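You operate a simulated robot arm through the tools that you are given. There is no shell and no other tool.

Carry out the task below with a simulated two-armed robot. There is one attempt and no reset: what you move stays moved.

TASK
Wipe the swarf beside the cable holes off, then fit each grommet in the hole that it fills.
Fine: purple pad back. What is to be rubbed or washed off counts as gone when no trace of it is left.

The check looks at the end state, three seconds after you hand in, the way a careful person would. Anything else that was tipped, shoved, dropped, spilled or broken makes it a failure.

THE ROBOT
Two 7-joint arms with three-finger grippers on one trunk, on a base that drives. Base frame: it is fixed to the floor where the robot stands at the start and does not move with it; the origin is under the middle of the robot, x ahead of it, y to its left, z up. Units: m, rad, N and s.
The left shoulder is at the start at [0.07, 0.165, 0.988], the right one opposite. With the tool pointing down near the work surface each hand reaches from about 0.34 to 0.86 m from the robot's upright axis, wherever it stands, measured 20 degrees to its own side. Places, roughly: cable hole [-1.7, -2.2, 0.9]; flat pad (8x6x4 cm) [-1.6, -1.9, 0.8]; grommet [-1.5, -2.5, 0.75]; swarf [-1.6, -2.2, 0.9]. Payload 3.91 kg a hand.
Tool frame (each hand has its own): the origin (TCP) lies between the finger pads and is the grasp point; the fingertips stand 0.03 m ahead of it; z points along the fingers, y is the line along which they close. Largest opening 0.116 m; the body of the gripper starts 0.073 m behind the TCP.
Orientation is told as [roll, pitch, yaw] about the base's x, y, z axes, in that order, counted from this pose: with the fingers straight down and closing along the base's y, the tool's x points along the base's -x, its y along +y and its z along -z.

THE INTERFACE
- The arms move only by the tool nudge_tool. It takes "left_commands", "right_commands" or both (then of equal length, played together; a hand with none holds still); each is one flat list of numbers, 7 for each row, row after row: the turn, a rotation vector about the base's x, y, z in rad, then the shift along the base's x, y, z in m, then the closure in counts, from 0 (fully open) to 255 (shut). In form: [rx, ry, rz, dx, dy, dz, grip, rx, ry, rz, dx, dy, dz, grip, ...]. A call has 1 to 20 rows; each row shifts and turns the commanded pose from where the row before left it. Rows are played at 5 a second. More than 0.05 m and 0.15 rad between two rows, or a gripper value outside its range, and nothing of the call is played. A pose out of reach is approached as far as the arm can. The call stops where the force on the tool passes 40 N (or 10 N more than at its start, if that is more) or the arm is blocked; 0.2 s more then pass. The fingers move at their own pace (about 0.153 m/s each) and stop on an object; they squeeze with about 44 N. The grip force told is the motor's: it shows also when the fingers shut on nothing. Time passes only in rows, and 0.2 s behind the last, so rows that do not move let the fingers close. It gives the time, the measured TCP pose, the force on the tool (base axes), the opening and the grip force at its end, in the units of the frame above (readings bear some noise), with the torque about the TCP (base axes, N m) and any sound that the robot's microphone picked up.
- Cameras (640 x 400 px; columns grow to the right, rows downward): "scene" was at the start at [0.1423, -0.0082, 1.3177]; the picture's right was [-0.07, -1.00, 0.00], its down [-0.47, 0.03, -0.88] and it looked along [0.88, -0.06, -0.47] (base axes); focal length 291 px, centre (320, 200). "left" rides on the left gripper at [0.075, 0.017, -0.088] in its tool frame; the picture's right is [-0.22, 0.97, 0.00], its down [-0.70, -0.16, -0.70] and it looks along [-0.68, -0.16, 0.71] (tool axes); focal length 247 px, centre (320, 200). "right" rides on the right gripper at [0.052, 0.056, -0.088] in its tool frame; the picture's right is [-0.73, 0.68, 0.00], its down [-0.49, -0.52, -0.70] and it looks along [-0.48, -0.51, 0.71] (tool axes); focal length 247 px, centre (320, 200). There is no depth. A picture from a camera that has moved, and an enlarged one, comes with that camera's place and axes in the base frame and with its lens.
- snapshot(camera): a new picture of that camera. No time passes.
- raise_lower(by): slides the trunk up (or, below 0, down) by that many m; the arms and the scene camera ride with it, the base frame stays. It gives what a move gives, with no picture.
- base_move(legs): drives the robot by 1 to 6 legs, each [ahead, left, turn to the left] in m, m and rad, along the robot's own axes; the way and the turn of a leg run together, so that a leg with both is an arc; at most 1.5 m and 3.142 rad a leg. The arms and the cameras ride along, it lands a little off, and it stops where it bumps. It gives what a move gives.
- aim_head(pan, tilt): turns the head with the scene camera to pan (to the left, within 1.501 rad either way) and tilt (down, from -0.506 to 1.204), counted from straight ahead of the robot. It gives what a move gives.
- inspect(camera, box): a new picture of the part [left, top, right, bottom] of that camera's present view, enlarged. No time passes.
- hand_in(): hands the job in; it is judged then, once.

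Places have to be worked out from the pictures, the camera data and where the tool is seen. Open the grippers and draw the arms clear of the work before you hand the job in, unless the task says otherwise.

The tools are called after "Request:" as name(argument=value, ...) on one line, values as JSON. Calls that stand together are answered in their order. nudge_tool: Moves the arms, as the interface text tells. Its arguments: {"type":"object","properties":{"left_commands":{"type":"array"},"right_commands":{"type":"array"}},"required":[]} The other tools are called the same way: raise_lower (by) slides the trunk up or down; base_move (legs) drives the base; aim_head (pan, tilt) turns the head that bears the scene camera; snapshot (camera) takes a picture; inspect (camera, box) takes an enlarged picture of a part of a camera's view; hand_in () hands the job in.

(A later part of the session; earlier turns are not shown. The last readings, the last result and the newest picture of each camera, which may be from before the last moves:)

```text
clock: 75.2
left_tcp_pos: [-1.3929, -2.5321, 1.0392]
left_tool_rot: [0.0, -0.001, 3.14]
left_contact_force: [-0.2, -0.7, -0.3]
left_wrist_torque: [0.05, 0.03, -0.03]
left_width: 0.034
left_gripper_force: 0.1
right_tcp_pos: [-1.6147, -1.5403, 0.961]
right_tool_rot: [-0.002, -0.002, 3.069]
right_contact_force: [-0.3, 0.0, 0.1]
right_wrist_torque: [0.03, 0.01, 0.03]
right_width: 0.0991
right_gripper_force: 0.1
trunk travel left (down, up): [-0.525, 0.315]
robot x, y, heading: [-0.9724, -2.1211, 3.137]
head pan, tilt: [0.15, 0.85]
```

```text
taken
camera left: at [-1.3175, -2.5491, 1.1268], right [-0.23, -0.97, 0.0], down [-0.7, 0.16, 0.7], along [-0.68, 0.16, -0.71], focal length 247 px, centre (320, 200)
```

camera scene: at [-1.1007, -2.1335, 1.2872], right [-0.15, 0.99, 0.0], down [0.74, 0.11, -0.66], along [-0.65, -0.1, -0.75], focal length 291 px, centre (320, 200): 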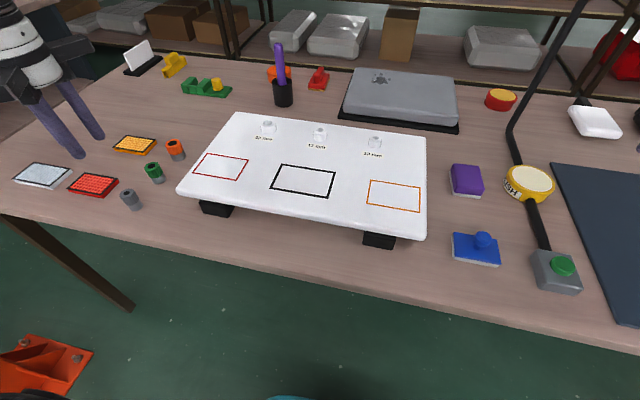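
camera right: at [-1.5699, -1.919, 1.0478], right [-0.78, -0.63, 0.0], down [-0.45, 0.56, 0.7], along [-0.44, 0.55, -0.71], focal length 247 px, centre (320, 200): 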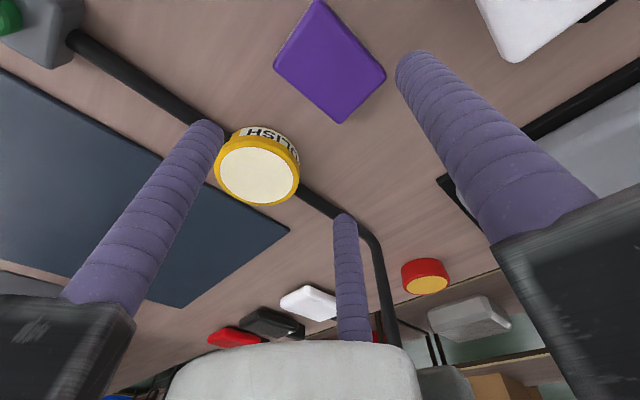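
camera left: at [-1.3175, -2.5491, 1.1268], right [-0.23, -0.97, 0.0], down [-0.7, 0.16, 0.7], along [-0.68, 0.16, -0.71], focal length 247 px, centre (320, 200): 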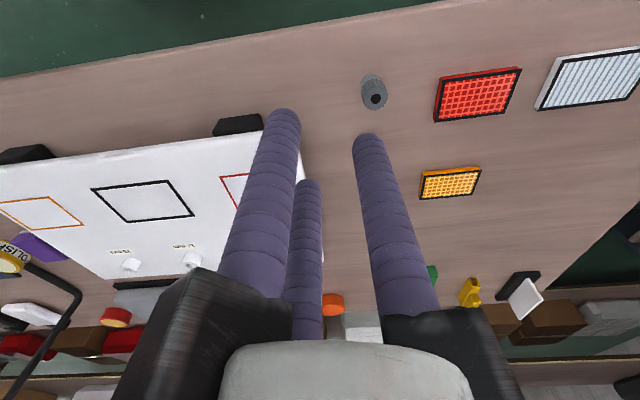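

The hand move was refused (a row was too long) but the drive went ahead; the picture shows everything on the bench still in place. Now I retract the right hand with shorter rows.

Request:
nudge_tool(right_commands=[0, 0, 0, 0.0328, -0.02, 0.009, 37, 0, 0, 0, 0.0328, -0.02, 0.009, 37, 0, 0, 0, 0.0328, -0.02, 0.009, 37, 0, 0, 0, 0.0328, -0.02, 0.009, 37, 0, 0, 0, 0.0328, -0.02, 0.009, 37, 0, 0, 0, 0.0328, -0.02, 0.009, 37, 0, 0, 0, 0.0328, -0.02, 0.009, 37, 0, 0, 0, 0.0328, -0.02, 0.009, 37, 0, 0, 0, 0, 0, 0, 37])

Request:
inspect(camera="scene", box=[430, 130, 640, 290])

Request:
inspect(camera="scene", box=[110, 130, 200, 215])

Request:
inspect(camera="scene", box=[240, 100, 400, 180])

```text
clock: 77.2
left_tcp_pos: [-1.3945, -2.5326, 1.038]
left_tool_rot: [0.0, 0.002, 3.14]
left_contact_force: [0.5, 0.1, 1.2]
left_wrist_torque: [0.03, -0.01, 0.02]
left_width: 0.034
left_gripper_force: 0.1
right_tcp_pos: [-1.3558, -1.6917, 1.0266]
right_tool_rot: [0.054, -0.007, 3.065]
right_contact_force: [-0.1, 0.3, 0.1]
right_wrist_torque: [0.01, 0.01, 0.01]
right_width: 0.099
right_gripper_force: 0.0
right hand out of reach, approached as far as the arm can: row 8
trunk travel left (down, up): [-0.525, 0.315]
robot x, y, heading: [-0.9764, -2.1226, 3.138]
head pan, tilt: [0.15, 0.85]
```

```text
2.50 times, centred on (535, 210) of scene
camera zoom: at [-1.1011, -2.1337, 1.2872], right [-0.15, 0.99, 0.0], down [0.74, 0.11, -0.66], along [-0.65, -0.1, -0.75], focal length 728 px, centre (-218, 175)
```

zoom: 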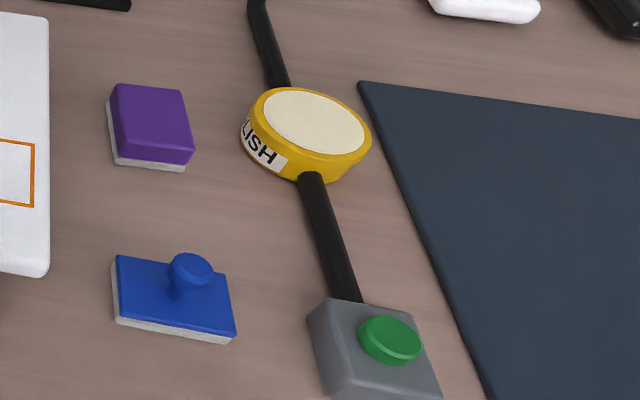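

```text
4.71 times, centred on (155, 172) of scene
camera zoom: at [-1.1011, -2.1337, 1.2872], right [-0.15, 0.99, 0.0], down [0.74, 0.11, -0.66], along [-0.65, -0.1, -0.75], focal length 1371 px, centre (1096, 329)
```

zoom: 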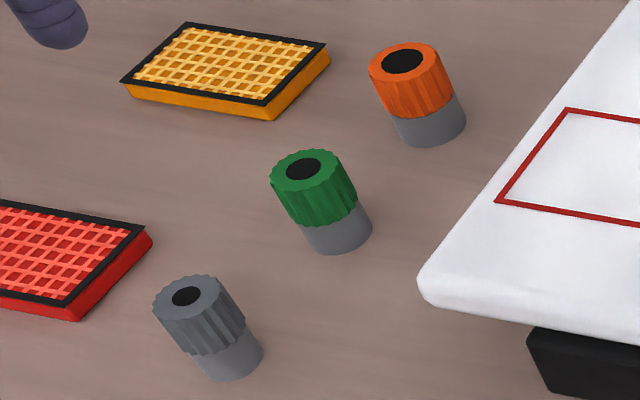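

```text
4.00 times, centred on (320, 140) of scene
camera zoom: at [-1.1011, -2.1337, 1.2872], right [-0.15, 0.99, 0.0], down [0.74, 0.11, -0.66], along [-0.65, -0.1, -0.75], focal length 1165 px, centre (320, 440)
```

zoom: 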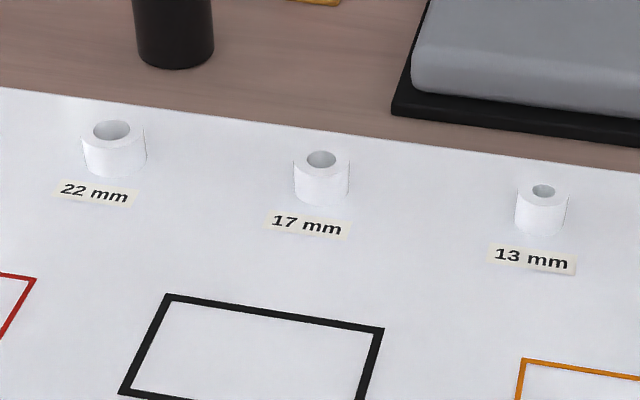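

Positions repeat within 1 mm: orange (-1.613,-2.570), green (-1.529,-2.579), grey (-1.4445,-2.586); bosses at (-1.681,-2.346), (-1.671,-2.217) and (-1.660,-2.087). I bring the left hand, opened to 0.06 m, above the orange grommet.

Request:
nudge_tool(left_commands=[0, 0, 0, -0.0438, -0.0075, 0, 123, 0, 0, 0, -0.0438, -0.0075, 0, 123, 0, 0, 0, -0.0438, -0.0075, 0, 123, 0, 0, 0, -0.0438, -0.0075, 0, 123, 0, 0, 0, -0.0438, -0.0075, 0, 123, 0, 0, 0, 0, 0, -0.044, 123, 0, 0, 0, 0, 0, -0.044, 123, 0, 0, 0, 0, 0, 0, 123, 0, 0, 0, 0, 0, 0, 123])

Request:
snapshot(camera="left")

Request:
inspect(camera="scene", box=[90, 60, 240, 210])

```text
clock: 79.2
left_tcp_pos: [-1.6132, -2.5705, 0.9511]
left_tool_rot: [-0.001, 0.0, 3.142]
left_contact_force: [-0.4, 0.2, -0.1]
left_wrist_torque: [-0.03, -0.02, 0.0]
left_width: 0.0599
left_gripper_force: 0.0
right_tcp_pos: [-1.3544, -1.6886, 1.0259]
right_tool_rot: [0.047, 0.001, 3.058]
right_contact_force: [-0.3, 0.1, -0.2]
right_wrist_torque: [-0.01, 0.0, -0.01]
right_width: 0.0991
right_gripper_force: 0.1
trunk travel left (down, up): [-0.525, 0.315]
robot x, y, heading: [-0.9753, -2.1202, 3.141]
head pan, tilt: [0.15, 0.85]
```

```text
taken
camera left: at [-1.5374, -2.5866, 1.0402], right [-0.23, -0.97, 0.0], down [-0.7, 0.16, 0.7], along [-0.68, 0.16, -0.71], focal length 247 px, centre (320, 200)
```

left: 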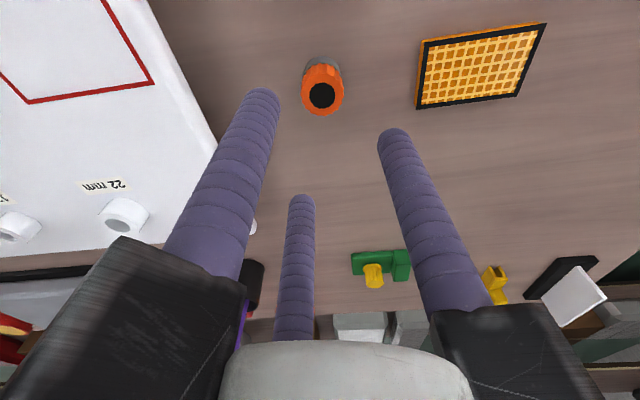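

```text
2.67 times, centred on (165, 135) of scene
camera zoom: at [-1.1009, -2.1337, 1.2872], right [-0.15, 0.99, 0.0], down [0.74, 0.11, -0.66], along [-0.65, -0.1, -0.75], focal length 777 px, centre (733, 373)
```

zoom: 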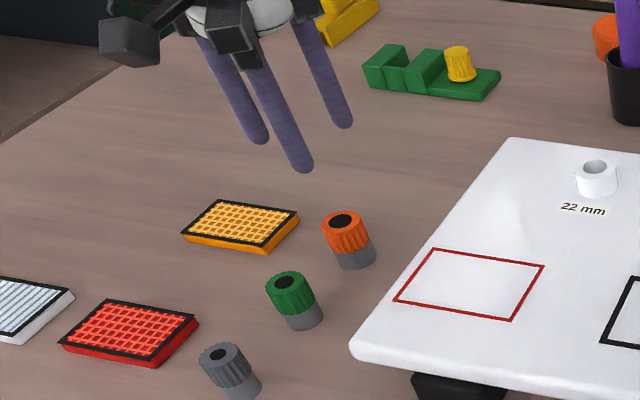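

The orange disc sits at px (322,95) where the point below the TCP projects to (320,97): aligned within 1–2 mm. I descend so the fingertips reach the lower part of the coloured head.

Request:
nudge_tool(left_commands=[0, 0, 0, 0, 0, -0.04, 123, 0, 0, 0, 0, 0, -0.03, 123, 0, 0, 0, 0, 0, -0.015, 123, 0, 0, 0, 0, 0, -0.01, 123, 0, 0, 0, 0, 0, 0, 123])

Request:
inspect(camera="scene", box=[130, 90, 230, 200])

Request:
snapshot(camera="left")

```text
clock: 80.3
left_tcp_pos: [-1.6126, -2.5692, 0.8559]
left_tool_rot: [0.001, 0.0, 3.139]
left_contact_force: [-0.1, -0.3, 0.7]
left_wrist_torque: [0.03, 0.0, -0.02]
left_width: 0.0599
left_gripper_force: 0.1
right_tcp_pos: [-1.3549, -1.6891, 1.0237]
right_tool_rot: [0.049, 0.001, 3.058]
right_contact_force: [-0.3, 0.3, 0.8]
right_wrist_torque: [0.01, 0.0, -0.03]
right_width: 0.0991
right_gripper_force: 0.0
trunk travel left (down, up): [-0.525, 0.315]
robot x, y, heading: [-0.9738, -2.1191, 3.142]
head pan, tilt: [0.15, 0.85]
```

```text
3.64 times, centred on (180, 145) of scene
camera zoom: at [-1.1004, -2.1336, 1.2873], right [-0.15, 0.99, 0.0], down [0.74, 0.11, -0.66], along [-0.65, -0.1, -0.75], focal length 1059 px, centre (829, 400)
```

zoom: 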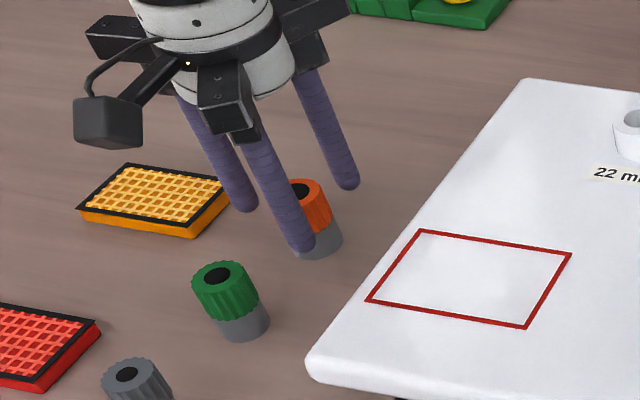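

```text
taken
camera left: at [-1.5364, -2.5868, 0.9448], right [-0.23, -0.97, 0.0], down [-0.7, 0.16, 0.7], along [-0.68, 0.16, -0.71], focal length 247 px, centre (320, 200)
```

left: 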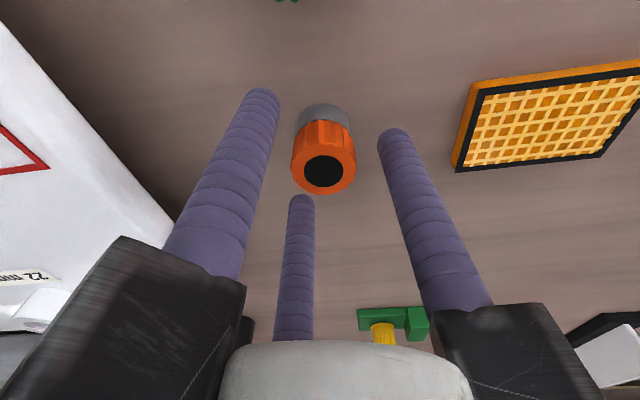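

The jaws surround the orange head evenly with no contact. I close slowly on it.

Request:
nudge_tool(left_commands=[0, 0, 0, 0, 0, 0, 150, 0, 0, 0, 0, 0, 0, 165, 0, 0, 0, 0, 0, 0, 180, 0, 0, 0, 0, 0, 0, 200, 0, 0, 0, 0, 0, 0, 210, 0, 0, 0, 0, 0, 0, 210])

Request:
snapshot(camera="left")

```text
clock: 81.8
left_tcp_pos: [-1.6132, -2.5706, 0.8566]
left_tool_rot: [0.0, -0.001, 3.14]
left_contact_force: [-6.3, -1.7, 2.3]
left_wrist_torque: [-0.03, 0.2, -0.05]
left_width: 0.032
left_gripper_force: 44.4
right_tcp_pos: [-1.3546, -1.6885, 1.024]
right_tool_rot: [0.05, 0.003, 3.058]
right_contact_force: [-0.7, 0.2, -0.1]
right_wrist_torque: [0.01, 0.01, -0.02]
right_width: 0.0993
right_gripper_force: 0.2
trunk travel left (down, up): [-0.525, 0.315]
robot x, y, heading: [-0.9696, -2.12, 3.14]
head pan, tilt: [0.15, 0.85]
```

```text
taken
camera left: at [-1.5371, -2.5869, 0.945], right [-0.23, -0.97, 0.0], down [-0.69, 0.16, 0.7], along [-0.68, 0.16, -0.71], focal length 247 px, centre (320, 200)
```

left: 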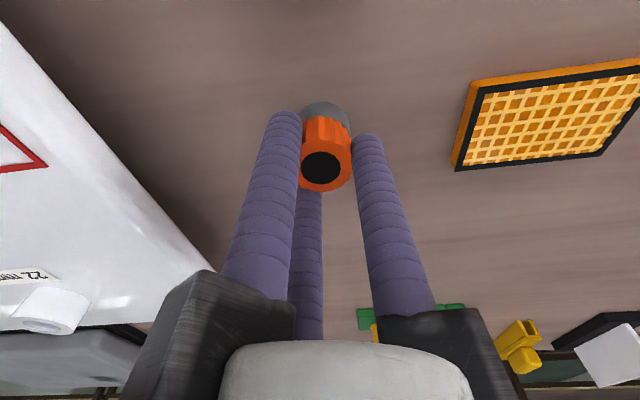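

Gripped at 0.032 m with a small side force, so the grommet may be seated in a fixed stand. I lift slowly and watch.

Request:
nudge_tool(left_commands=[0, 0, 0, 0, 0, 0.005, 210, 0, 0, 0, 0, 0, 0.005, 210, 0, 0, 0, 0, 0, 0.01, 210, 0, 0, 0, 0, 0, 0, 210])

Request:
inspect(camera="scene", box=[130, 90, 230, 200])

```text
clock: 82.8
left_tcp_pos: [-1.6133, -2.5702, 0.8758]
left_tool_rot: [-0.001, -0.001, 3.139]
left_contact_force: [0.4, -0.2, -0.9]
left_wrist_torque: [-0.02, 0.0, -0.02]
left_width: 0.032
left_gripper_force: 43.9
right_tcp_pos: [-1.3556, -1.689, 1.025]
right_tool_rot: [0.049, 0.002, 3.06]
right_contact_force: [-0.1, 0.5, 0.0]
right_wrist_torque: [0.0, -0.04, -0.02]
right_width: 0.099
right_gripper_force: 0.1
trunk travel left (down, up): [-0.525, 0.315]
robot x, y, heading: [-0.9724, -2.1184, 3.137]
head pan, tilt: [0.15, 0.85]
```

```text
3.64 times, centred on (180, 145) of scene
camera zoom: at [-1.101, -2.134, 1.2872], right [-0.15, 0.99, 0.0], down [0.74, 0.11, -0.66], along [-0.65, -0.1, -0.75], focal length 1059 px, centre (829, 400)
```

zoom: 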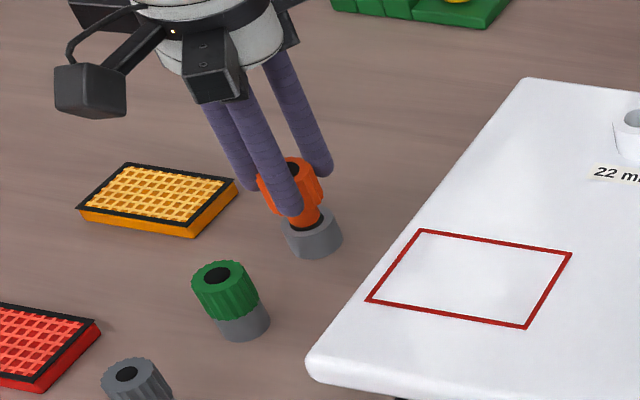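

The grommet draws out of its grey stand, which stays put; its plug shows below the head. I lift it clear and look at the plug.

Request:
nudge_tool(left_commands=[0, 0, 0, 0, 0, 0.02, 210, 0, 0, 0, 0, 0, 0.03, 210, 0, 0, 0, 0, 0, 0.04, 210, 0, 0, 0, 0, 0, 0, 210])

Request:
inspect(camera="scene", box=[120, 50, 240, 190])

Request:
inspect(camera="left", box=[230, 50, 430, 220])

```text
clock: 83.8
left_tcp_pos: [-1.6111, -2.5684, 0.9639]
left_tool_rot: [0.0, 0.001, 3.139]
left_contact_force: [-0.9, 1.0, 0.4]
left_wrist_torque: [0.0, -0.02, -0.01]
left_width: 0.0322
left_gripper_force: 44.1
right_tcp_pos: [-1.357, -1.6898, 1.0252]
right_tool_rot: [0.05, 0.003, 3.058]
right_contact_force: [0.0, 0.2, 0.0]
right_wrist_torque: [0.03, 0.01, 0.01]
right_width: 0.0993
right_gripper_force: 0.1
trunk travel left (down, up): [-0.525, 0.315]
robot x, y, heading: [-0.9733, -2.1233, 3.138]
head pan, tilt: [0.15, 0.85]
```

```text
2.86 times, centred on (180, 120) of scene
camera zoom: at [-1.1014, -2.1343, 1.2871], right [-0.15, 0.99, 0.0], down [0.74, 0.11, -0.66], along [-0.65, -0.1, -0.75], focal length 832 px, centre (720, 429)
```

zoom: 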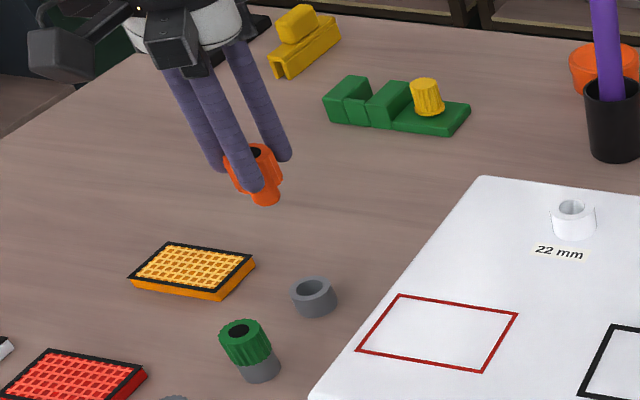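

```text
2.35 times, centred on (330, 135) of left
camera zoom: at [-1.5352, -2.5848, 1.0521], right [-0.23, -0.97, 0.0], down [-0.7, 0.16, 0.7], along [-0.68, 0.16, -0.71], focal length 581 px, centre (296, 353)
```

zoom: 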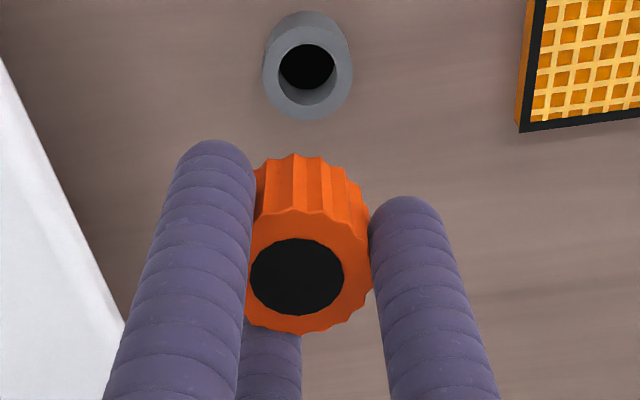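

The plug is plain orange, about 22 mm, ending roughly 5 cm below the TCP. I carry it over to above the 22 mm boss at a safe height.

Request:
nudge_tool(left_commands=[0, 0, 0, -0.0137, 0.04466, 0, 210, 0, 0, 0, -0.0137, 0.04466, 0, 210, 0, 0, 0, -0.0137, 0.04466, 0, 210, 0, 0, 0, -0.0137, 0.04466, 0, 210, 0, 0, 0, -0.0137, 0.04466, 0, 210, 0, 0, 0, 0, 0, 0, 210, 0, 0, 0, 0, 0, 0, 210])

Request:
snapshot(camera="left")

Request:
inspect(camera="scene", box=[200, 40, 340, 180])

```text
clock: 85.3
left_tcp_pos: [-1.6801, -2.3477, 0.9629]
left_tool_rot: [0.0, 0.002, 3.139]
left_contact_force: [0.3, 0.1, 0.0]
left_wrist_torque: [0.01, -0.01, -0.02]
left_width: 0.0322
left_gripper_force: 44.2
right_tcp_pos: [-1.356, -1.6887, 1.0238]
right_tool_rot: [0.05, 0.003, 3.058]
right_contact_force: [-0.9, 0.6, -0.7]
right_wrist_torque: [0.03, 0.0, -0.02]
right_width: 0.0992
right_gripper_force: 0.1
trunk travel left (down, up): [-0.525, 0.315]
robot x, y, heading: [-0.9713, -2.1218, 3.138]
head pan, tilt: [0.15, 0.85]
```

```text
taken
camera left: at [-1.6036, -2.3646, 1.0514], right [-0.23, -0.97, 0.0], down [-0.7, 0.16, 0.7], along [-0.68, 0.16, -0.71], focal length 247 px, centre (320, 200)
```

left: 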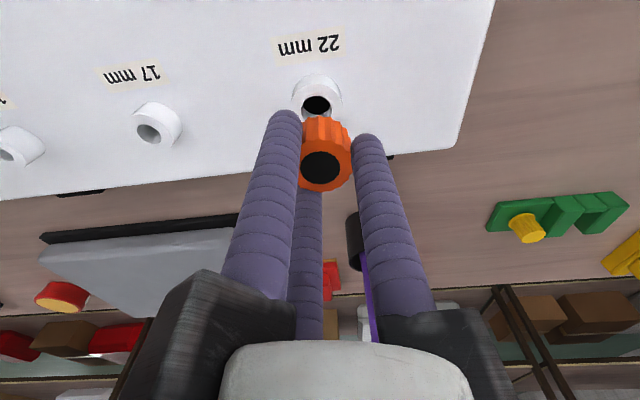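

```text
2.86 times, centred on (270, 110) of scene
camera zoom: at [-1.1009, -2.1331, 1.2872], right [-0.15, 0.99, 0.0], down [0.74, 0.11, -0.66], along [-0.65, -0.1, -0.75], focal length 832 px, centre (463, 457)
```

zoom: 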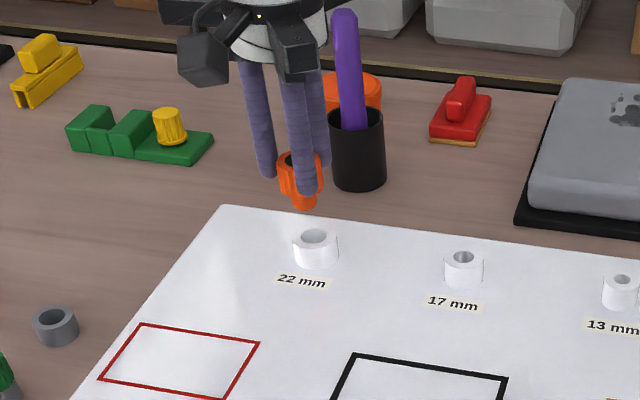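

I zoom in on the left camera's view of the boss to measure the offset between plug axis and bore.

Request:
inspect(camera="left", box=[270, 60, 370, 140])

Request:
inspect(camera="scene", box=[240, 80, 300, 150])

```text
5.00 times, centred on (320, 100) of left
camera zoom: at [-1.6036, -2.3646, 1.0514], right [-0.23, -0.97, 0.0], down [-0.7, 0.16, 0.7], along [-0.68, 0.16, -0.71], focal length 1235 px, centre (320, 700)
```

zoom: 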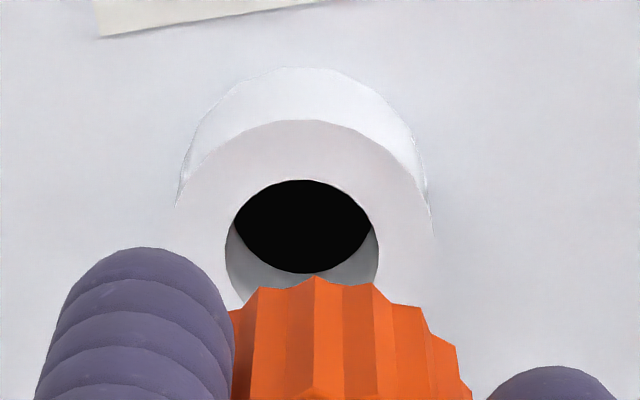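

```text
5.71 times, centred on (270, 115) of scene
camera zoom: at [-1.1009, -2.1331, 1.2872], right [-0.15, 0.99, 0.0], down [0.74, 0.11, -0.66], along [-0.65, -0.1, -0.75], focal length 1664 px, centre (606, 686)
```

zoom: 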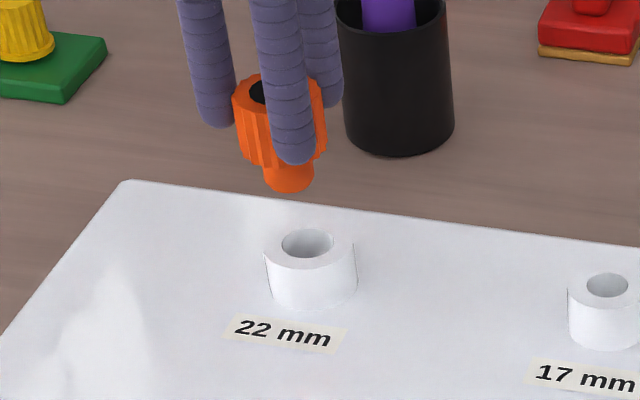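

The bore sits about 2.5–3 mm further toward +y than the plug axis in both cameras, with x agreeing. I shift by +2.8 mm in y and lower until the plug is just above the boss.

Request:
nudge_tool(left_commands=[0, 0, 0, 0, 0.0028, 0, 210, 0, 0, 0, 0, 0, -0.012, 210, 0, 0, 0, 0, 0, -0.01, 210, 0, 0, 0, 0, 0, 0, 210])

Request:
inspect(camera="left", box=[270, 60, 370, 140])

Request:
inspect(camera="scene", box=[240, 80, 300, 150])

```text
clock: 86.3
left_tcp_pos: [-1.6784, -2.3435, 0.9426]
left_tool_rot: [0.0, 0.001, 3.139]
left_contact_force: [0.6, -0.4, -0.1]
left_wrist_torque: [0.04, 0.03, 0.01]
left_width: 0.032
left_gripper_force: 44.2
right_tcp_pos: [-1.355, -1.6901, 1.0246]
right_tool_rot: [0.049, 0.004, 3.058]
right_contact_force: [0.2, 0.8, -0.9]
right_wrist_torque: [-0.02, -0.01, 0.03]
right_width: 0.099
right_gripper_force: 0.2
trunk travel left (down, up): [-0.525, 0.315]
robot x, y, heading: [-0.9758, -2.1219, 3.14]
head pan, tilt: [0.15, 0.85]
```

```text
5.00 times, centred on (320, 100) of left
camera zoom: at [-1.6032, -2.3606, 1.0315], right [-0.23, -0.97, 0.0], down [-0.7, 0.16, 0.7], along [-0.68, 0.16, -0.71], focal length 1235 px, centre (320, 700)
```

zoom: 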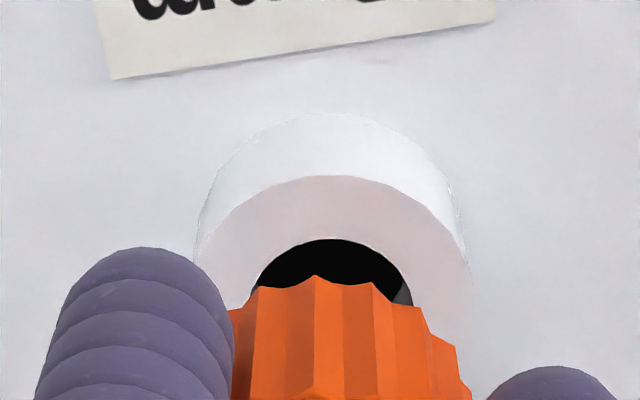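

```text
5.71 times, centred on (270, 115) of scene
camera zoom: at [-1.1007, -2.1336, 1.2872], right [-0.15, 0.99, 0.0], down [0.74, 0.11, -0.66], along [-0.65, -0.1, -0.75], focal length 1664 px, centre (606, 686)
```

zoom: 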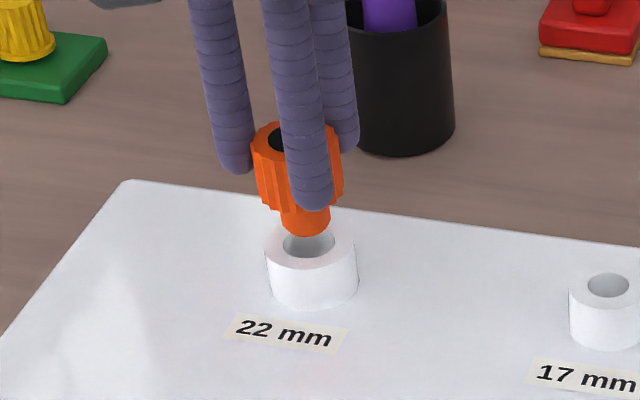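

Now the offsets are about ±1 mm (left camera -1.3 mm, head camera about 0). I trim by -0.6 mm in y and +0.4 mm in x, then lower slowly and watch the force.

Request:
nudge_tool(left_commands=[0, 0, 0, 0.0004, -0.0006, 0, 210, 0, 0, 0, 0, 0, -0.003, 210, 0, 0, 0, 0, 0, -0.003, 210, 0, 0, 0, 0, 0, 0, 210])

Request:
inspect(camera="scene", box=[245, 90, 295, 145])

```text
clock: 87.3
left_tcp_pos: [-1.6791, -2.3441, 0.9373]
left_tool_rot: [0.001, 0.001, 3.139]
left_contact_force: [-1.5, -0.3, -0.1]
left_wrist_torque: [0.04, 0.0, -0.02]
left_width: 0.0318
left_gripper_force: 44.4
right_tcp_pos: [-1.3542, -1.6885, 1.0248]
right_tool_rot: [0.051, 0.002, 3.057]
right_contact_force: [-0.6, -0.1, -0.4]
right_wrist_torque: [0.01, -0.02, 0.02]
right_width: 0.0994
right_gripper_force: 0.0
trunk travel left (down, up): [-0.525, 0.315]
robot x, y, heading: [-0.9756, -2.1197, 3.14]
head pan, tilt: [0.15, 0.85]
```

```text
7.27 times, centred on (270, 118) of scene
camera zoom: at [-1.1006, -2.1337, 1.2872], right [-0.15, 0.99, 0.0], down [0.74, 0.11, -0.66], along [-0.65, -0.1, -0.75], focal length 2118 px, centre (684, 800)
```

zoom: 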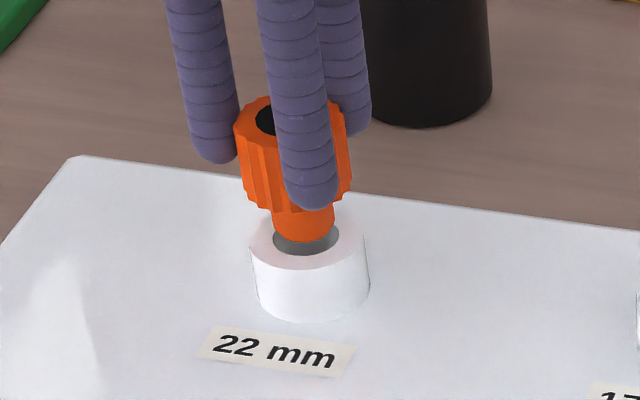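

The plug is about 63 px wide against a 66 px bore, so clearance is about 1 mm, and it sits about 0.5 mm too far left. I shift +0.5 mm in y and go down in small steps.

Request:
nudge_tool(left_commands=[0, 0, 0, 0, 0.0005, 0, 210, 0, 0, 0, 0, 0, -0.002, 210, 0, 0, 0, 0, 0, -0.002, 210, 0, 0, 0, 0, 0, 0, 210])

Request:
inspect(camera="scene", box=[245, 90, 295, 145])

Request:
inspect(camera="left", box=[270, 60, 370, 140])

```text
clock: 88.3
left_tcp_pos: [-1.6821, -2.3433, 0.9331]
left_tool_rot: [0.001, -0.002, 3.139]
left_contact_force: [-0.3, -0.4, -0.5]
left_wrist_torque: [0.0, -0.03, -0.04]
left_width: 0.032
left_gripper_force: 44.0
right_tcp_pos: [-1.3549, -1.6881, 1.0254]
right_tool_rot: [0.05, 0.002, 3.059]
right_contact_force: [-0.2, 0.7, -0.1]
right_wrist_torque: [-0.01, 0.0, -0.01]
right_width: 0.0992
right_gripper_force: 0.2
trunk travel left (down, up): [-0.525, 0.315]
robot x, y, heading: [-0.9723, -2.123, 3.138]
head pan, tilt: [0.15, 0.85]
```

```text
7.27 times, centred on (270, 118) of scene
camera zoom: at [-1.1007, -2.1336, 1.2872], right [-0.15, 0.99, 0.0], down [0.74, 0.11, -0.66], along [-0.65, -0.1, -0.75], focal length 2118 px, centre (684, 800)
```

zoom: 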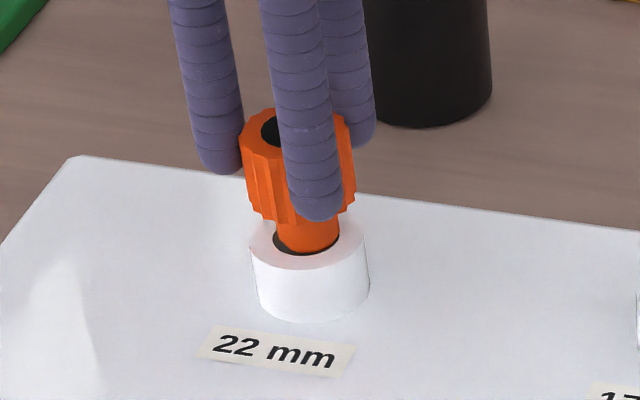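

```text
5.00 times, centred on (320, 100) of left
camera zoom: at [-1.6047, -2.3603, 1.0213], right [-0.23, -0.97, 0.0], down [-0.7, 0.16, 0.7], along [-0.68, 0.16, -0.71], focal length 1235 px, centre (320, 700)
```

zoom: 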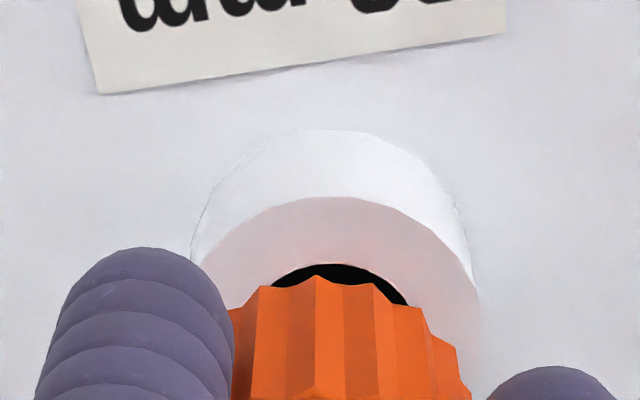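

I zoom much closer to see whether the plug has entered the bore.

Request:
inspect(camera="scene", box=[258, 112, 286, 134])

Request:
nudge_tool(left_commands=[0, 0, 0, 0, 0, 0, 210])

Request:
nudge_tool(left_commands=[0, 0, 0, 0, 0, 0, 210])

```text
16.00 times, centred on (272, 123) of scene
camera zoom: at [-1.1007, -2.1336, 1.2872], right [-0.15, 0.99, 0.0], down [0.74, 0.11, -0.66], along [-0.65, -0.1, -0.75], focal length 4660 px, centre (1088, 1432)
```

zoom: 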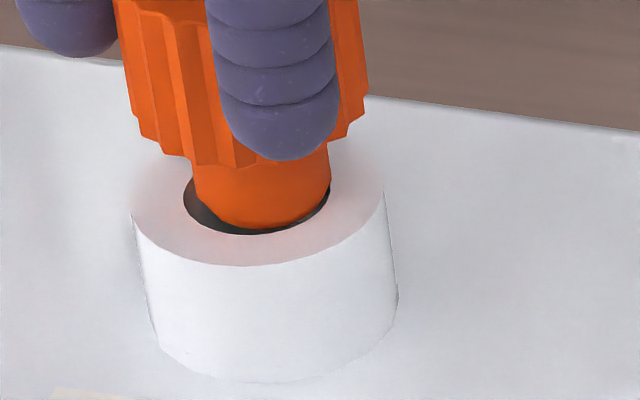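

```text
clock: 88.8
left_tcp_pos: [-1.6827, -2.3442, 0.933]
left_tool_rot: [0.001, 0.0, 3.14]
left_contact_force: [0.9, -0.8, -0.2]
left_wrist_torque: [-0.02, 0.01, 0.0]
left_width: 0.0318
left_gripper_force: 43.8
right_tcp_pos: [-1.3562, -1.69, 1.0236]
right_tool_rot: [0.049, 0.001, 3.059]
right_contact_force: [0.2, 0.4, 0.4]
right_wrist_torque: [0.01, -0.01, 0.02]
right_width: 0.0995
right_gripper_force: 0.1
trunk travel left (down, up): [-0.525, 0.315]
robot x, y, heading: [-0.9757, -2.1163, 3.139]
head pan, tilt: [0.15, 0.85]
```

```text
clock: 89.2
left_tcp_pos: [-1.6803, -2.3442, 0.9337]
left_tool_rot: [0.001, 0.002, 3.14]
left_contact_force: [0.3, -0.2, 0.0]
left_wrist_torque: [-0.02, 0.0, -0.02]
left_width: 0.0318
left_gripper_force: 44.2
right_tcp_pos: [-1.3558, -1.6898, 1.0237]
right_tool_rot: [0.05, 0.001, 3.062]
right_contact_force: [-0.8, 0.4, -0.4]
right_wrist_torque: [-0.03, 0.01, 0.01]
right_width: 0.0994
right_gripper_force: 0.1
trunk travel left (down, up): [-0.525, 0.315]
robot x, y, heading: [-0.9708, -2.1211, 3.137]
head pan, tilt: [0.15, 0.85]
```

The plug is about 20 mm against the 22 mm bore, so there is about 1 mm play all round, and it is about 0.8 mm too far right. I shift -0.8 mm in y and go down 4 mm more.

Request:
nudge_tool(left_commands=[0, 0, 0, 0, -0.0008, 0, 210, 0, 0, 0, 0, 0, -0.002, 210, 0, 0, 0, 0, 0, -0.002, 210, 0, 0, 0, 0, 0, 0, 210])

Request:
inspect(camera="scene", box=[258, 112, 286, 134])

```text
clock: 90.2
left_tcp_pos: [-1.6811, -2.3451, 0.9291]
left_tool_rot: [0.001, 0.0, 3.14]
left_contact_force: [0.3, -0.3, 0.0]
left_wrist_torque: [-0.01, -0.02, -0.04]
left_width: 0.032
left_gripper_force: 43.9
right_tcp_pos: [-1.355, -1.6888, 1.025]
right_tool_rot: [0.049, 0.001, 3.06]
right_contact_force: [0.6, -0.4, 0.2]
right_wrist_torque: [0.04, -0.01, 0.02]
right_width: 0.0992
right_gripper_force: 0.0
trunk travel left (down, up): [-0.525, 0.315]
robot x, y, heading: [-0.9767, -2.1221, 3.139]
head pan, tilt: [0.15, 0.85]
```

```text
16.00 times, centred on (272, 123) of scene
camera zoom: at [-1.1006, -2.1337, 1.2872], right [-0.15, 0.99, 0.0], down [0.74, 0.11, -0.66], along [-0.65, -0.1, -0.75], focal length 4660 px, centre (1088, 1432)
```

zoom: 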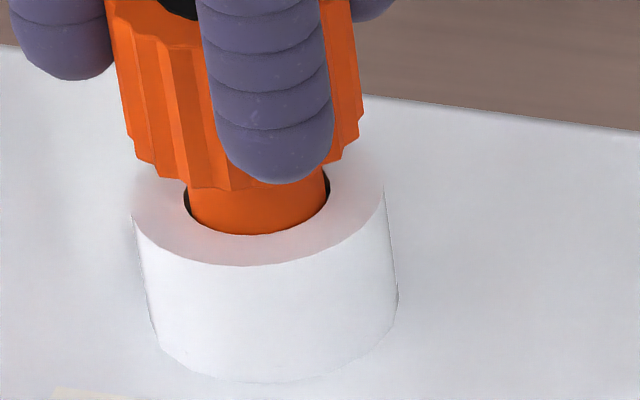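

The plug has entered the bore, centred, with no force. I continue down to seat the head on the boss.

Request:
nudge_tool(left_commands=[0, 0, 0, 0, 0, -0.003, 210, 0, 0, 0, 0, 0, -0.003, 210, 0, 0, 0, 0, 0, -0.003, 210, 0, 0, 0, 0, 0, 0, 210])

Request:
inspect(camera="scene", box=[252, 107, 292, 137])

```text
clock: 91.2
left_tcp_pos: [-1.6817, -2.3447, 0.9202]
left_tool_rot: [0.001, 0.0, 3.139]
left_contact_force: [-0.4, 0.2, -0.4]
left_wrist_torque: [0.03, 0.0, 0.01]
left_width: 0.0321
left_gripper_force: 43.9
right_tcp_pos: [-1.3546, -1.6893, 1.0245]
right_tool_rot: [0.049, 0.001, 3.057]
right_contact_force: [0.1, 0.8, -0.4]
right_wrist_torque: [0.0, 0.0, -0.05]
right_width: 0.0995
right_gripper_force: 0.1
trunk travel left (down, up): [-0.525, 0.315]
robot x, y, heading: [-0.9759, -2.1174, 3.14]
head pan, tilt: [0.15, 0.85]
```

```text
13.33 times, centred on (272, 122) of scene
camera zoom: at [-1.1006, -2.1336, 1.2872], right [-0.15, 0.99, 0.0], down [0.74, 0.11, -0.66], along [-0.65, -0.1, -0.75], focal length 3883 px, centre (960, 1240)
```

zoom: 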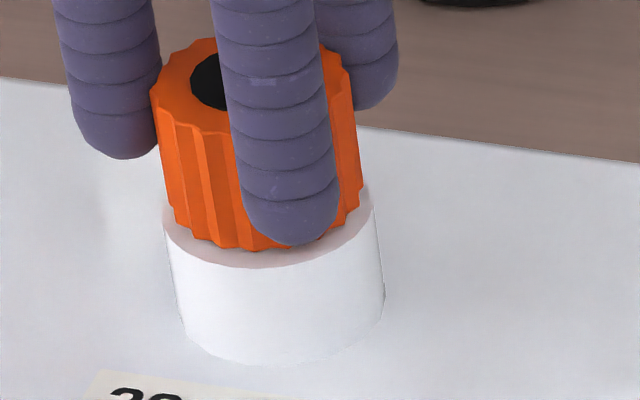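

Almost seated. I lower 1 mm at a time until the head rests on the boss.

Request:
nudge_tool(left_commands=[0, 0, 0, 0, 0, -0.001, 210, 0, 0, 0, 0, 0, -0.001, 210, 0, 0, 0, 0, 0, 0, 210])

Request:
nudge_tool(left_commands=[0, 0, 0, 0, 0, -0.001, 210, 0, 0, 0, 0, 0, 0, 210])

```text
clock: 92.0
left_tcp_pos: [-1.6804, -2.3454, 0.9181]
left_tool_rot: [0.001, -0.003, 3.139]
left_contact_force: [0.0, -1.6, 4.2]
left_wrist_torque: [-0.06, 0.03, -0.01]
left_width: 0.0319
left_gripper_force: 44.3
right_tcp_pos: [-1.3544, -1.6896, 1.025]
right_tool_rot: [0.049, 0.002, 3.058]
right_contact_force: [-0.5, 0.0, 0.3]
right_wrist_torque: [-0.03, 0.03, 0.03]
right_width: 0.0993
right_gripper_force: 0.0
trunk travel left (down, up): [-0.525, 0.315]
robot x, y, heading: [-0.9786, -2.1223, 3.137]
head pan, tilt: [0.15, 0.85]
```

```text
clock: 92.5
left_tcp_pos: [-1.6814, -2.3447, 0.9189]
left_tool_rot: [-0.001, -0.001, 3.139]
left_contact_force: [-1.8, -0.6, 6.1]
left_wrist_torque: [0.04, 0.01, 0.01]
left_width: 0.032
left_gripper_force: 43.6
right_tcp_pos: [-1.3549, -1.6894, 1.0253]
right_tool_rot: [0.048, 0.001, 3.059]
right_contact_force: [-0.6, -1.0, -0.2]
right_wrist_torque: [0.01, 0.02, 0.01]
right_width: 0.099
right_gripper_force: 0.0
trunk travel left (down, up): [-0.525, 0.315]
robot x, y, heading: [-0.9738, -2.1179, 3.142]
head pan, tilt: [0.15, 0.85]
```

It rests with 6 N at z≈0.918, the predicted seated height. I open the jaws and rise straight up, then check.

Request:
nudge_tool(left_commands=[0, 0, 0, 0, 0, 0, 180, 0, 0, 0, 0, 0, 0, 160, 0, 0, 0, 0, 0, 0, 130, 0, 0, 0, 0, 0, 0, 123, 0, 0, 0, 0, 0, 0.01, 123, 0, 0, 0, 0, 0, 0.02, 123, 0, 0, 0, 0, 0, 0.03, 123, 0, 0, 0, 0, 0, 0, 123])

Request:
inspect(camera="scene", box=[240, 80, 300, 150])

Request:
snapshot(camera="left")

```text
clock: 94.3
left_tcp_pos: [-1.6806, -2.3442, 0.9781]
left_tool_rot: [0.0, -0.001, 3.139]
left_contact_force: [-0.4, 0.4, -0.2]
left_wrist_torque: [0.02, 0.01, -0.02]
left_width: 0.0602
left_gripper_force: 0.1
right_tcp_pos: [-1.3556, -1.6901, 1.0239]
right_tool_rot: [0.049, 0.004, 3.057]
right_contact_force: [0.0, -0.3, 0.3]
right_wrist_torque: [0.01, 0.02, -0.02]
right_width: 0.0991
right_gripper_force: 0.0
trunk travel left (down, up): [-0.525, 0.315]
robot x, y, heading: [-0.9715, -2.1183, 3.139]
head pan, tilt: [0.15, 0.85]
```

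```text
5.71 times, centred on (270, 115) of scene
camera zoom: at [-1.1013, -2.1338, 1.2871], right [-0.15, 0.99, 0.0], down [0.74, 0.11, -0.66], along [-0.65, -0.1, -0.75], focal length 1664 px, centre (606, 686)
```

zoom: 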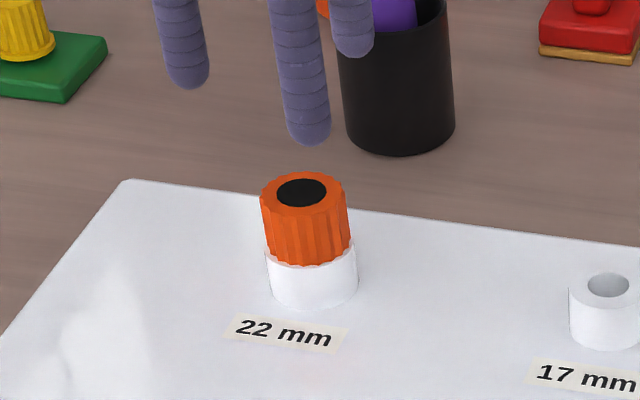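

```text
taken
camera left: at [-1.6045, -2.361, 1.0667], right [-0.23, -0.97, 0.0], down [-0.7, 0.16, 0.7], along [-0.68, 0.16, -0.71], focal length 247 px, centre (320, 200)
```

left: 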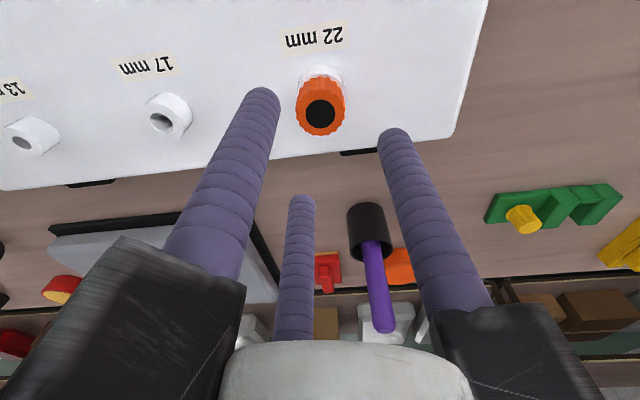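

Orange is seated flush in the 22 mm boss. Next I move over the green grommet.

Request:
nudge_tool(left_commands=[0, 0, 0, 0.0254, -0.03893, 0, 123, 0, 0, 0, 0.0254, -0.03893, 0, 123, 0, 0, 0, 0.0254, -0.03893, 0, 123, 0, 0, 0, 0.0254, -0.03893, 0, 123, 0, 0, 0, 0.0254, -0.03893, 0, 123, 0, 0, 0, 0.0254, -0.03893, 0, 123, 0, 0, 0, 0, 0, -0.028, 123, 0, 0, 0, 0, 0, 0, 123, 0, 0, 0, 0, 0, 0, 123])

Request:
inspect(camera="left", box=[270, 60, 370, 140])

Request:
snapshot(camera="left")

```text
clock: 96.3
left_tcp_pos: [-1.5308, -2.5788, 0.9499]
left_tool_rot: [-0.003, 0.0, 3.14]
left_contact_force: [0.5, 0.0, 0.2]
left_wrist_torque: [0.03, -0.01, 0.02]
left_width: 0.0602
left_gripper_force: 0.1
right_tcp_pos: [-1.3551, -1.6902, 1.0233]
right_tool_rot: [0.047, 0.004, 3.062]
right_contact_force: [-1.1, -0.4, 0.6]
right_wrist_torque: [0.0, -0.01, 0.03]
right_width: 0.0993
right_gripper_force: 0.0
trunk travel left (down, up): [-0.525, 0.315]
robot x, y, heading: [-0.9721, -2.1161, 3.14]
head pan, tilt: [0.15, 0.85]
```

```text
5.00 times, centred on (320, 100) of left
camera zoom: at [-1.4542, -2.5952, 1.0379], right [-0.23, -0.97, 0.0], down [-0.7, 0.16, 0.7], along [-0.68, 0.16, -0.71], focal length 1235 px, centre (320, 700)
```

zoom: 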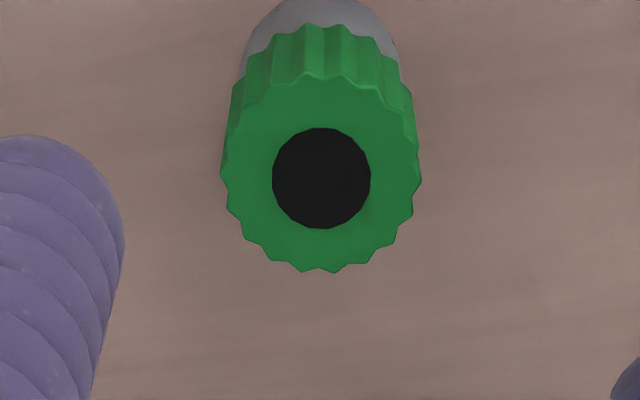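

```text
taken
camera left: at [-1.4542, -2.5952, 1.0379], right [-0.23, -0.97, 0.0], down [-0.7, 0.16, 0.7], along [-0.68, 0.16, -0.71], focal length 247 px, centre (320, 200)
```

left: 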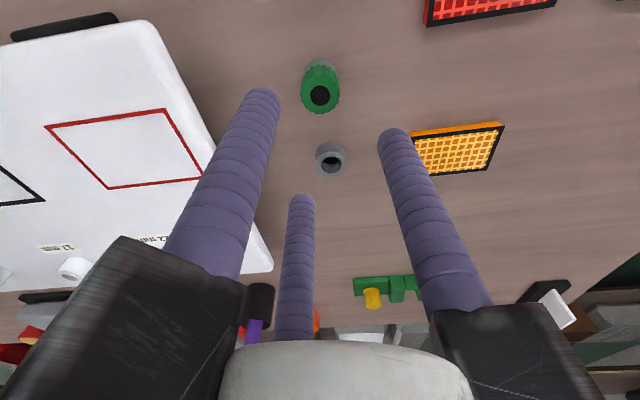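

Green is aligned the same way orange was (disc at x=320, same small row offset). I descend to the head and close.

Request:
nudge_tool(left_commands=[0, 0, 0, 0, 0, -0.04, 123, 0, 0, 0, 0, 0, -0.03, 123, 0, 0, 0, 0, 0, -0.014, 123, 0, 0, 0, 0, 0, -0.01, 123, 0, 0, 0, 0, 0, 0, 123, 0, 0, 0, 0, 0, 0, 150, 0, 0, 0, 0, 0, 0, 165, 0, 0, 0, 0, 0, 0, 180, 0, 0, 0, 0, 0, 0, 200, 0, 0, 0, 0, 0, 0, 215, 0, 0, 0, 0, 0, 0, 215])

Request:
inspect(camera="scene", box=[120, 100, 220, 210])

```text
clock: 98.8
left_tcp_pos: [-1.5288, -2.5792, 0.8564]
left_tool_rot: [0.0, -0.003, 3.14]
left_contact_force: [-1.7, -0.5, 0.6]
left_wrist_torque: [0.02, 0.07, 0.0]
left_width: 0.0292
left_gripper_force: 44.4
right_tcp_pos: [-1.3558, -1.6894, 1.0242]
right_tool_rot: [0.049, 0.004, 3.057]
right_contact_force: [-0.6, 0.5, 0.5]
right_wrist_torque: [-0.01, -0.02, 0.0]
right_width: 0.099
right_gripper_force: 0.2
trunk travel left (down, up): [-0.525, 0.315]
robot x, y, heading: [-0.9746, -2.1221, 3.137]
head pan, tilt: [0.15, 0.85]
```

```text
3.64 times, centred on (170, 155) of scene
camera zoom: at [-1.1008, -2.1336, 1.2872], right [-0.15, 0.99, 0.0], down [0.74, 0.11, -0.66], along [-0.65, -0.1, -0.75], focal length 1059 px, centre (866, 364)
```

zoom: 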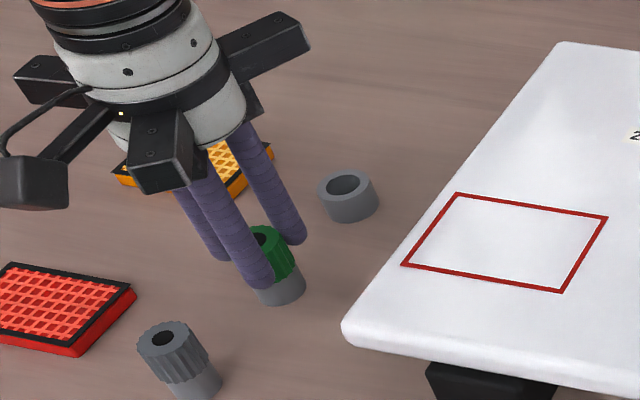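

Green is gripped at 0.029 m. I lift it out and carry it above the 17 mm boss.

Request:
nudge_tool(left_commands=[0, 0, 0, 0, 0, 0.01, 215, 0, 0, 0, 0, 0, 0.02, 215, 0, 0, 0, 0, 0, 0.03, 215, 0, 0, 0, 0, 0, 0.04, 215, 0, 0, 0, 0, 0, 0.019, 215, 0, 0, 0, -0.01574, 0.04038, 0, 215, 0, 0, 0, -0.01574, 0.04038, 0, 215, 0, 0, 0, -0.01574, 0.04038, 0, 215, 0, 0, 0, -0.01574, 0.04038, 0, 215, 0, 0, 0, -0.01574, 0.04038, 0, 215, 0, 0, 0, -0.01574, 0.04038, 0, 215, 0, 0, 0, -0.01574, 0.04038, 0, 215, 0, 0, 0, -0.01574, 0.04038, 0, 215, 0, 0, 0, -0.01574, 0.04038, 0, 215, 0, 0, 0, 0, 0, 0, 215, 0, 0, 0, 0, 0, 0, 215])

Request:
inspect(camera="left", box=[270, 60, 370, 140])

Request:
inspect(camera="scene", box=[285, 80, 355, 150])

Request:
snapshot(camera="scene")

```text
clock: 102.2
left_tcp_pos: [-1.6682, -2.2154, 0.976]
left_tool_rot: [0.0, -0.002, 3.139]
left_contact_force: [-0.2, -0.4, -0.9]
left_wrist_torque: [0.0, 0.03, -0.01]
left_width: 0.0295
left_gripper_force: 43.3
right_tcp_pos: [-1.3568, -1.6894, 1.0238]
right_tool_rot: [0.05, 0.004, 3.057]
right_contact_force: [-0.2, -0.4, 1.1]
right_wrist_torque: [-0.02, -0.02, 0.01]
right_width: 0.0989
right_gripper_force: 0.2
trunk travel left (down, up): [-0.525, 0.315]
robot x, y, heading: [-0.9732, -2.1188, 3.139]
head pan, tilt: [0.15, 0.85]
```

```text
5.00 times, centred on (320, 100) of left
camera zoom: at [-1.5928, -2.2315, 1.064], right [-0.23, -0.97, 0.0], down [-0.7, 0.16, 0.7], along [-0.68, 0.16, -0.71], focal length 1235 px, centre (320, 700)
```

zoom: 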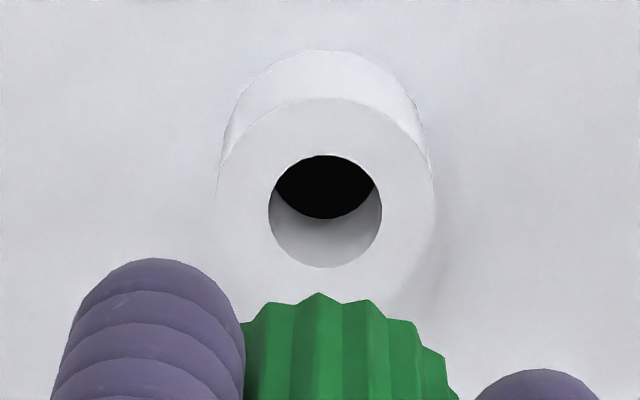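

```text
5.71 times, centred on (320, 115) of scene
camera zoom: at [-1.1009, -2.1331, 1.2872], right [-0.15, 0.99, 0.0], down [0.74, 0.11, -0.66], along [-0.65, -0.1, -0.75], focal length 1664 px, centre (320, 686)
```

zoom: 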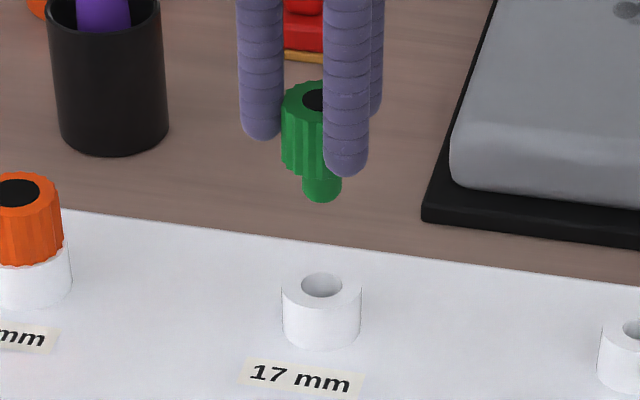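

```text
taken
camera scene: at [-1.1009, -2.1331, 1.2872], right [-0.15, 0.99, 0.0], down [0.74, 0.11, -0.66], along [-0.65, -0.1, -0.75], focal length 291 px, centre (320, 200)
```

scene: 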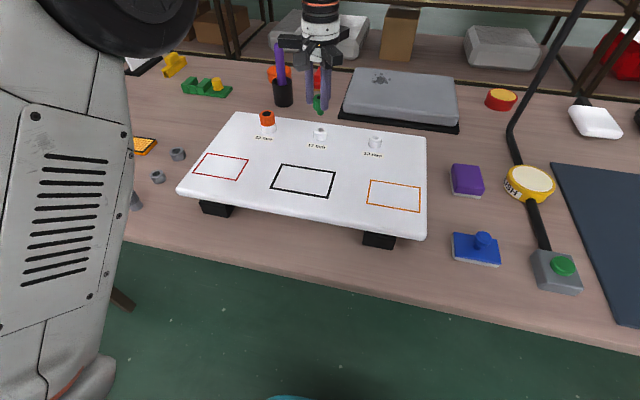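

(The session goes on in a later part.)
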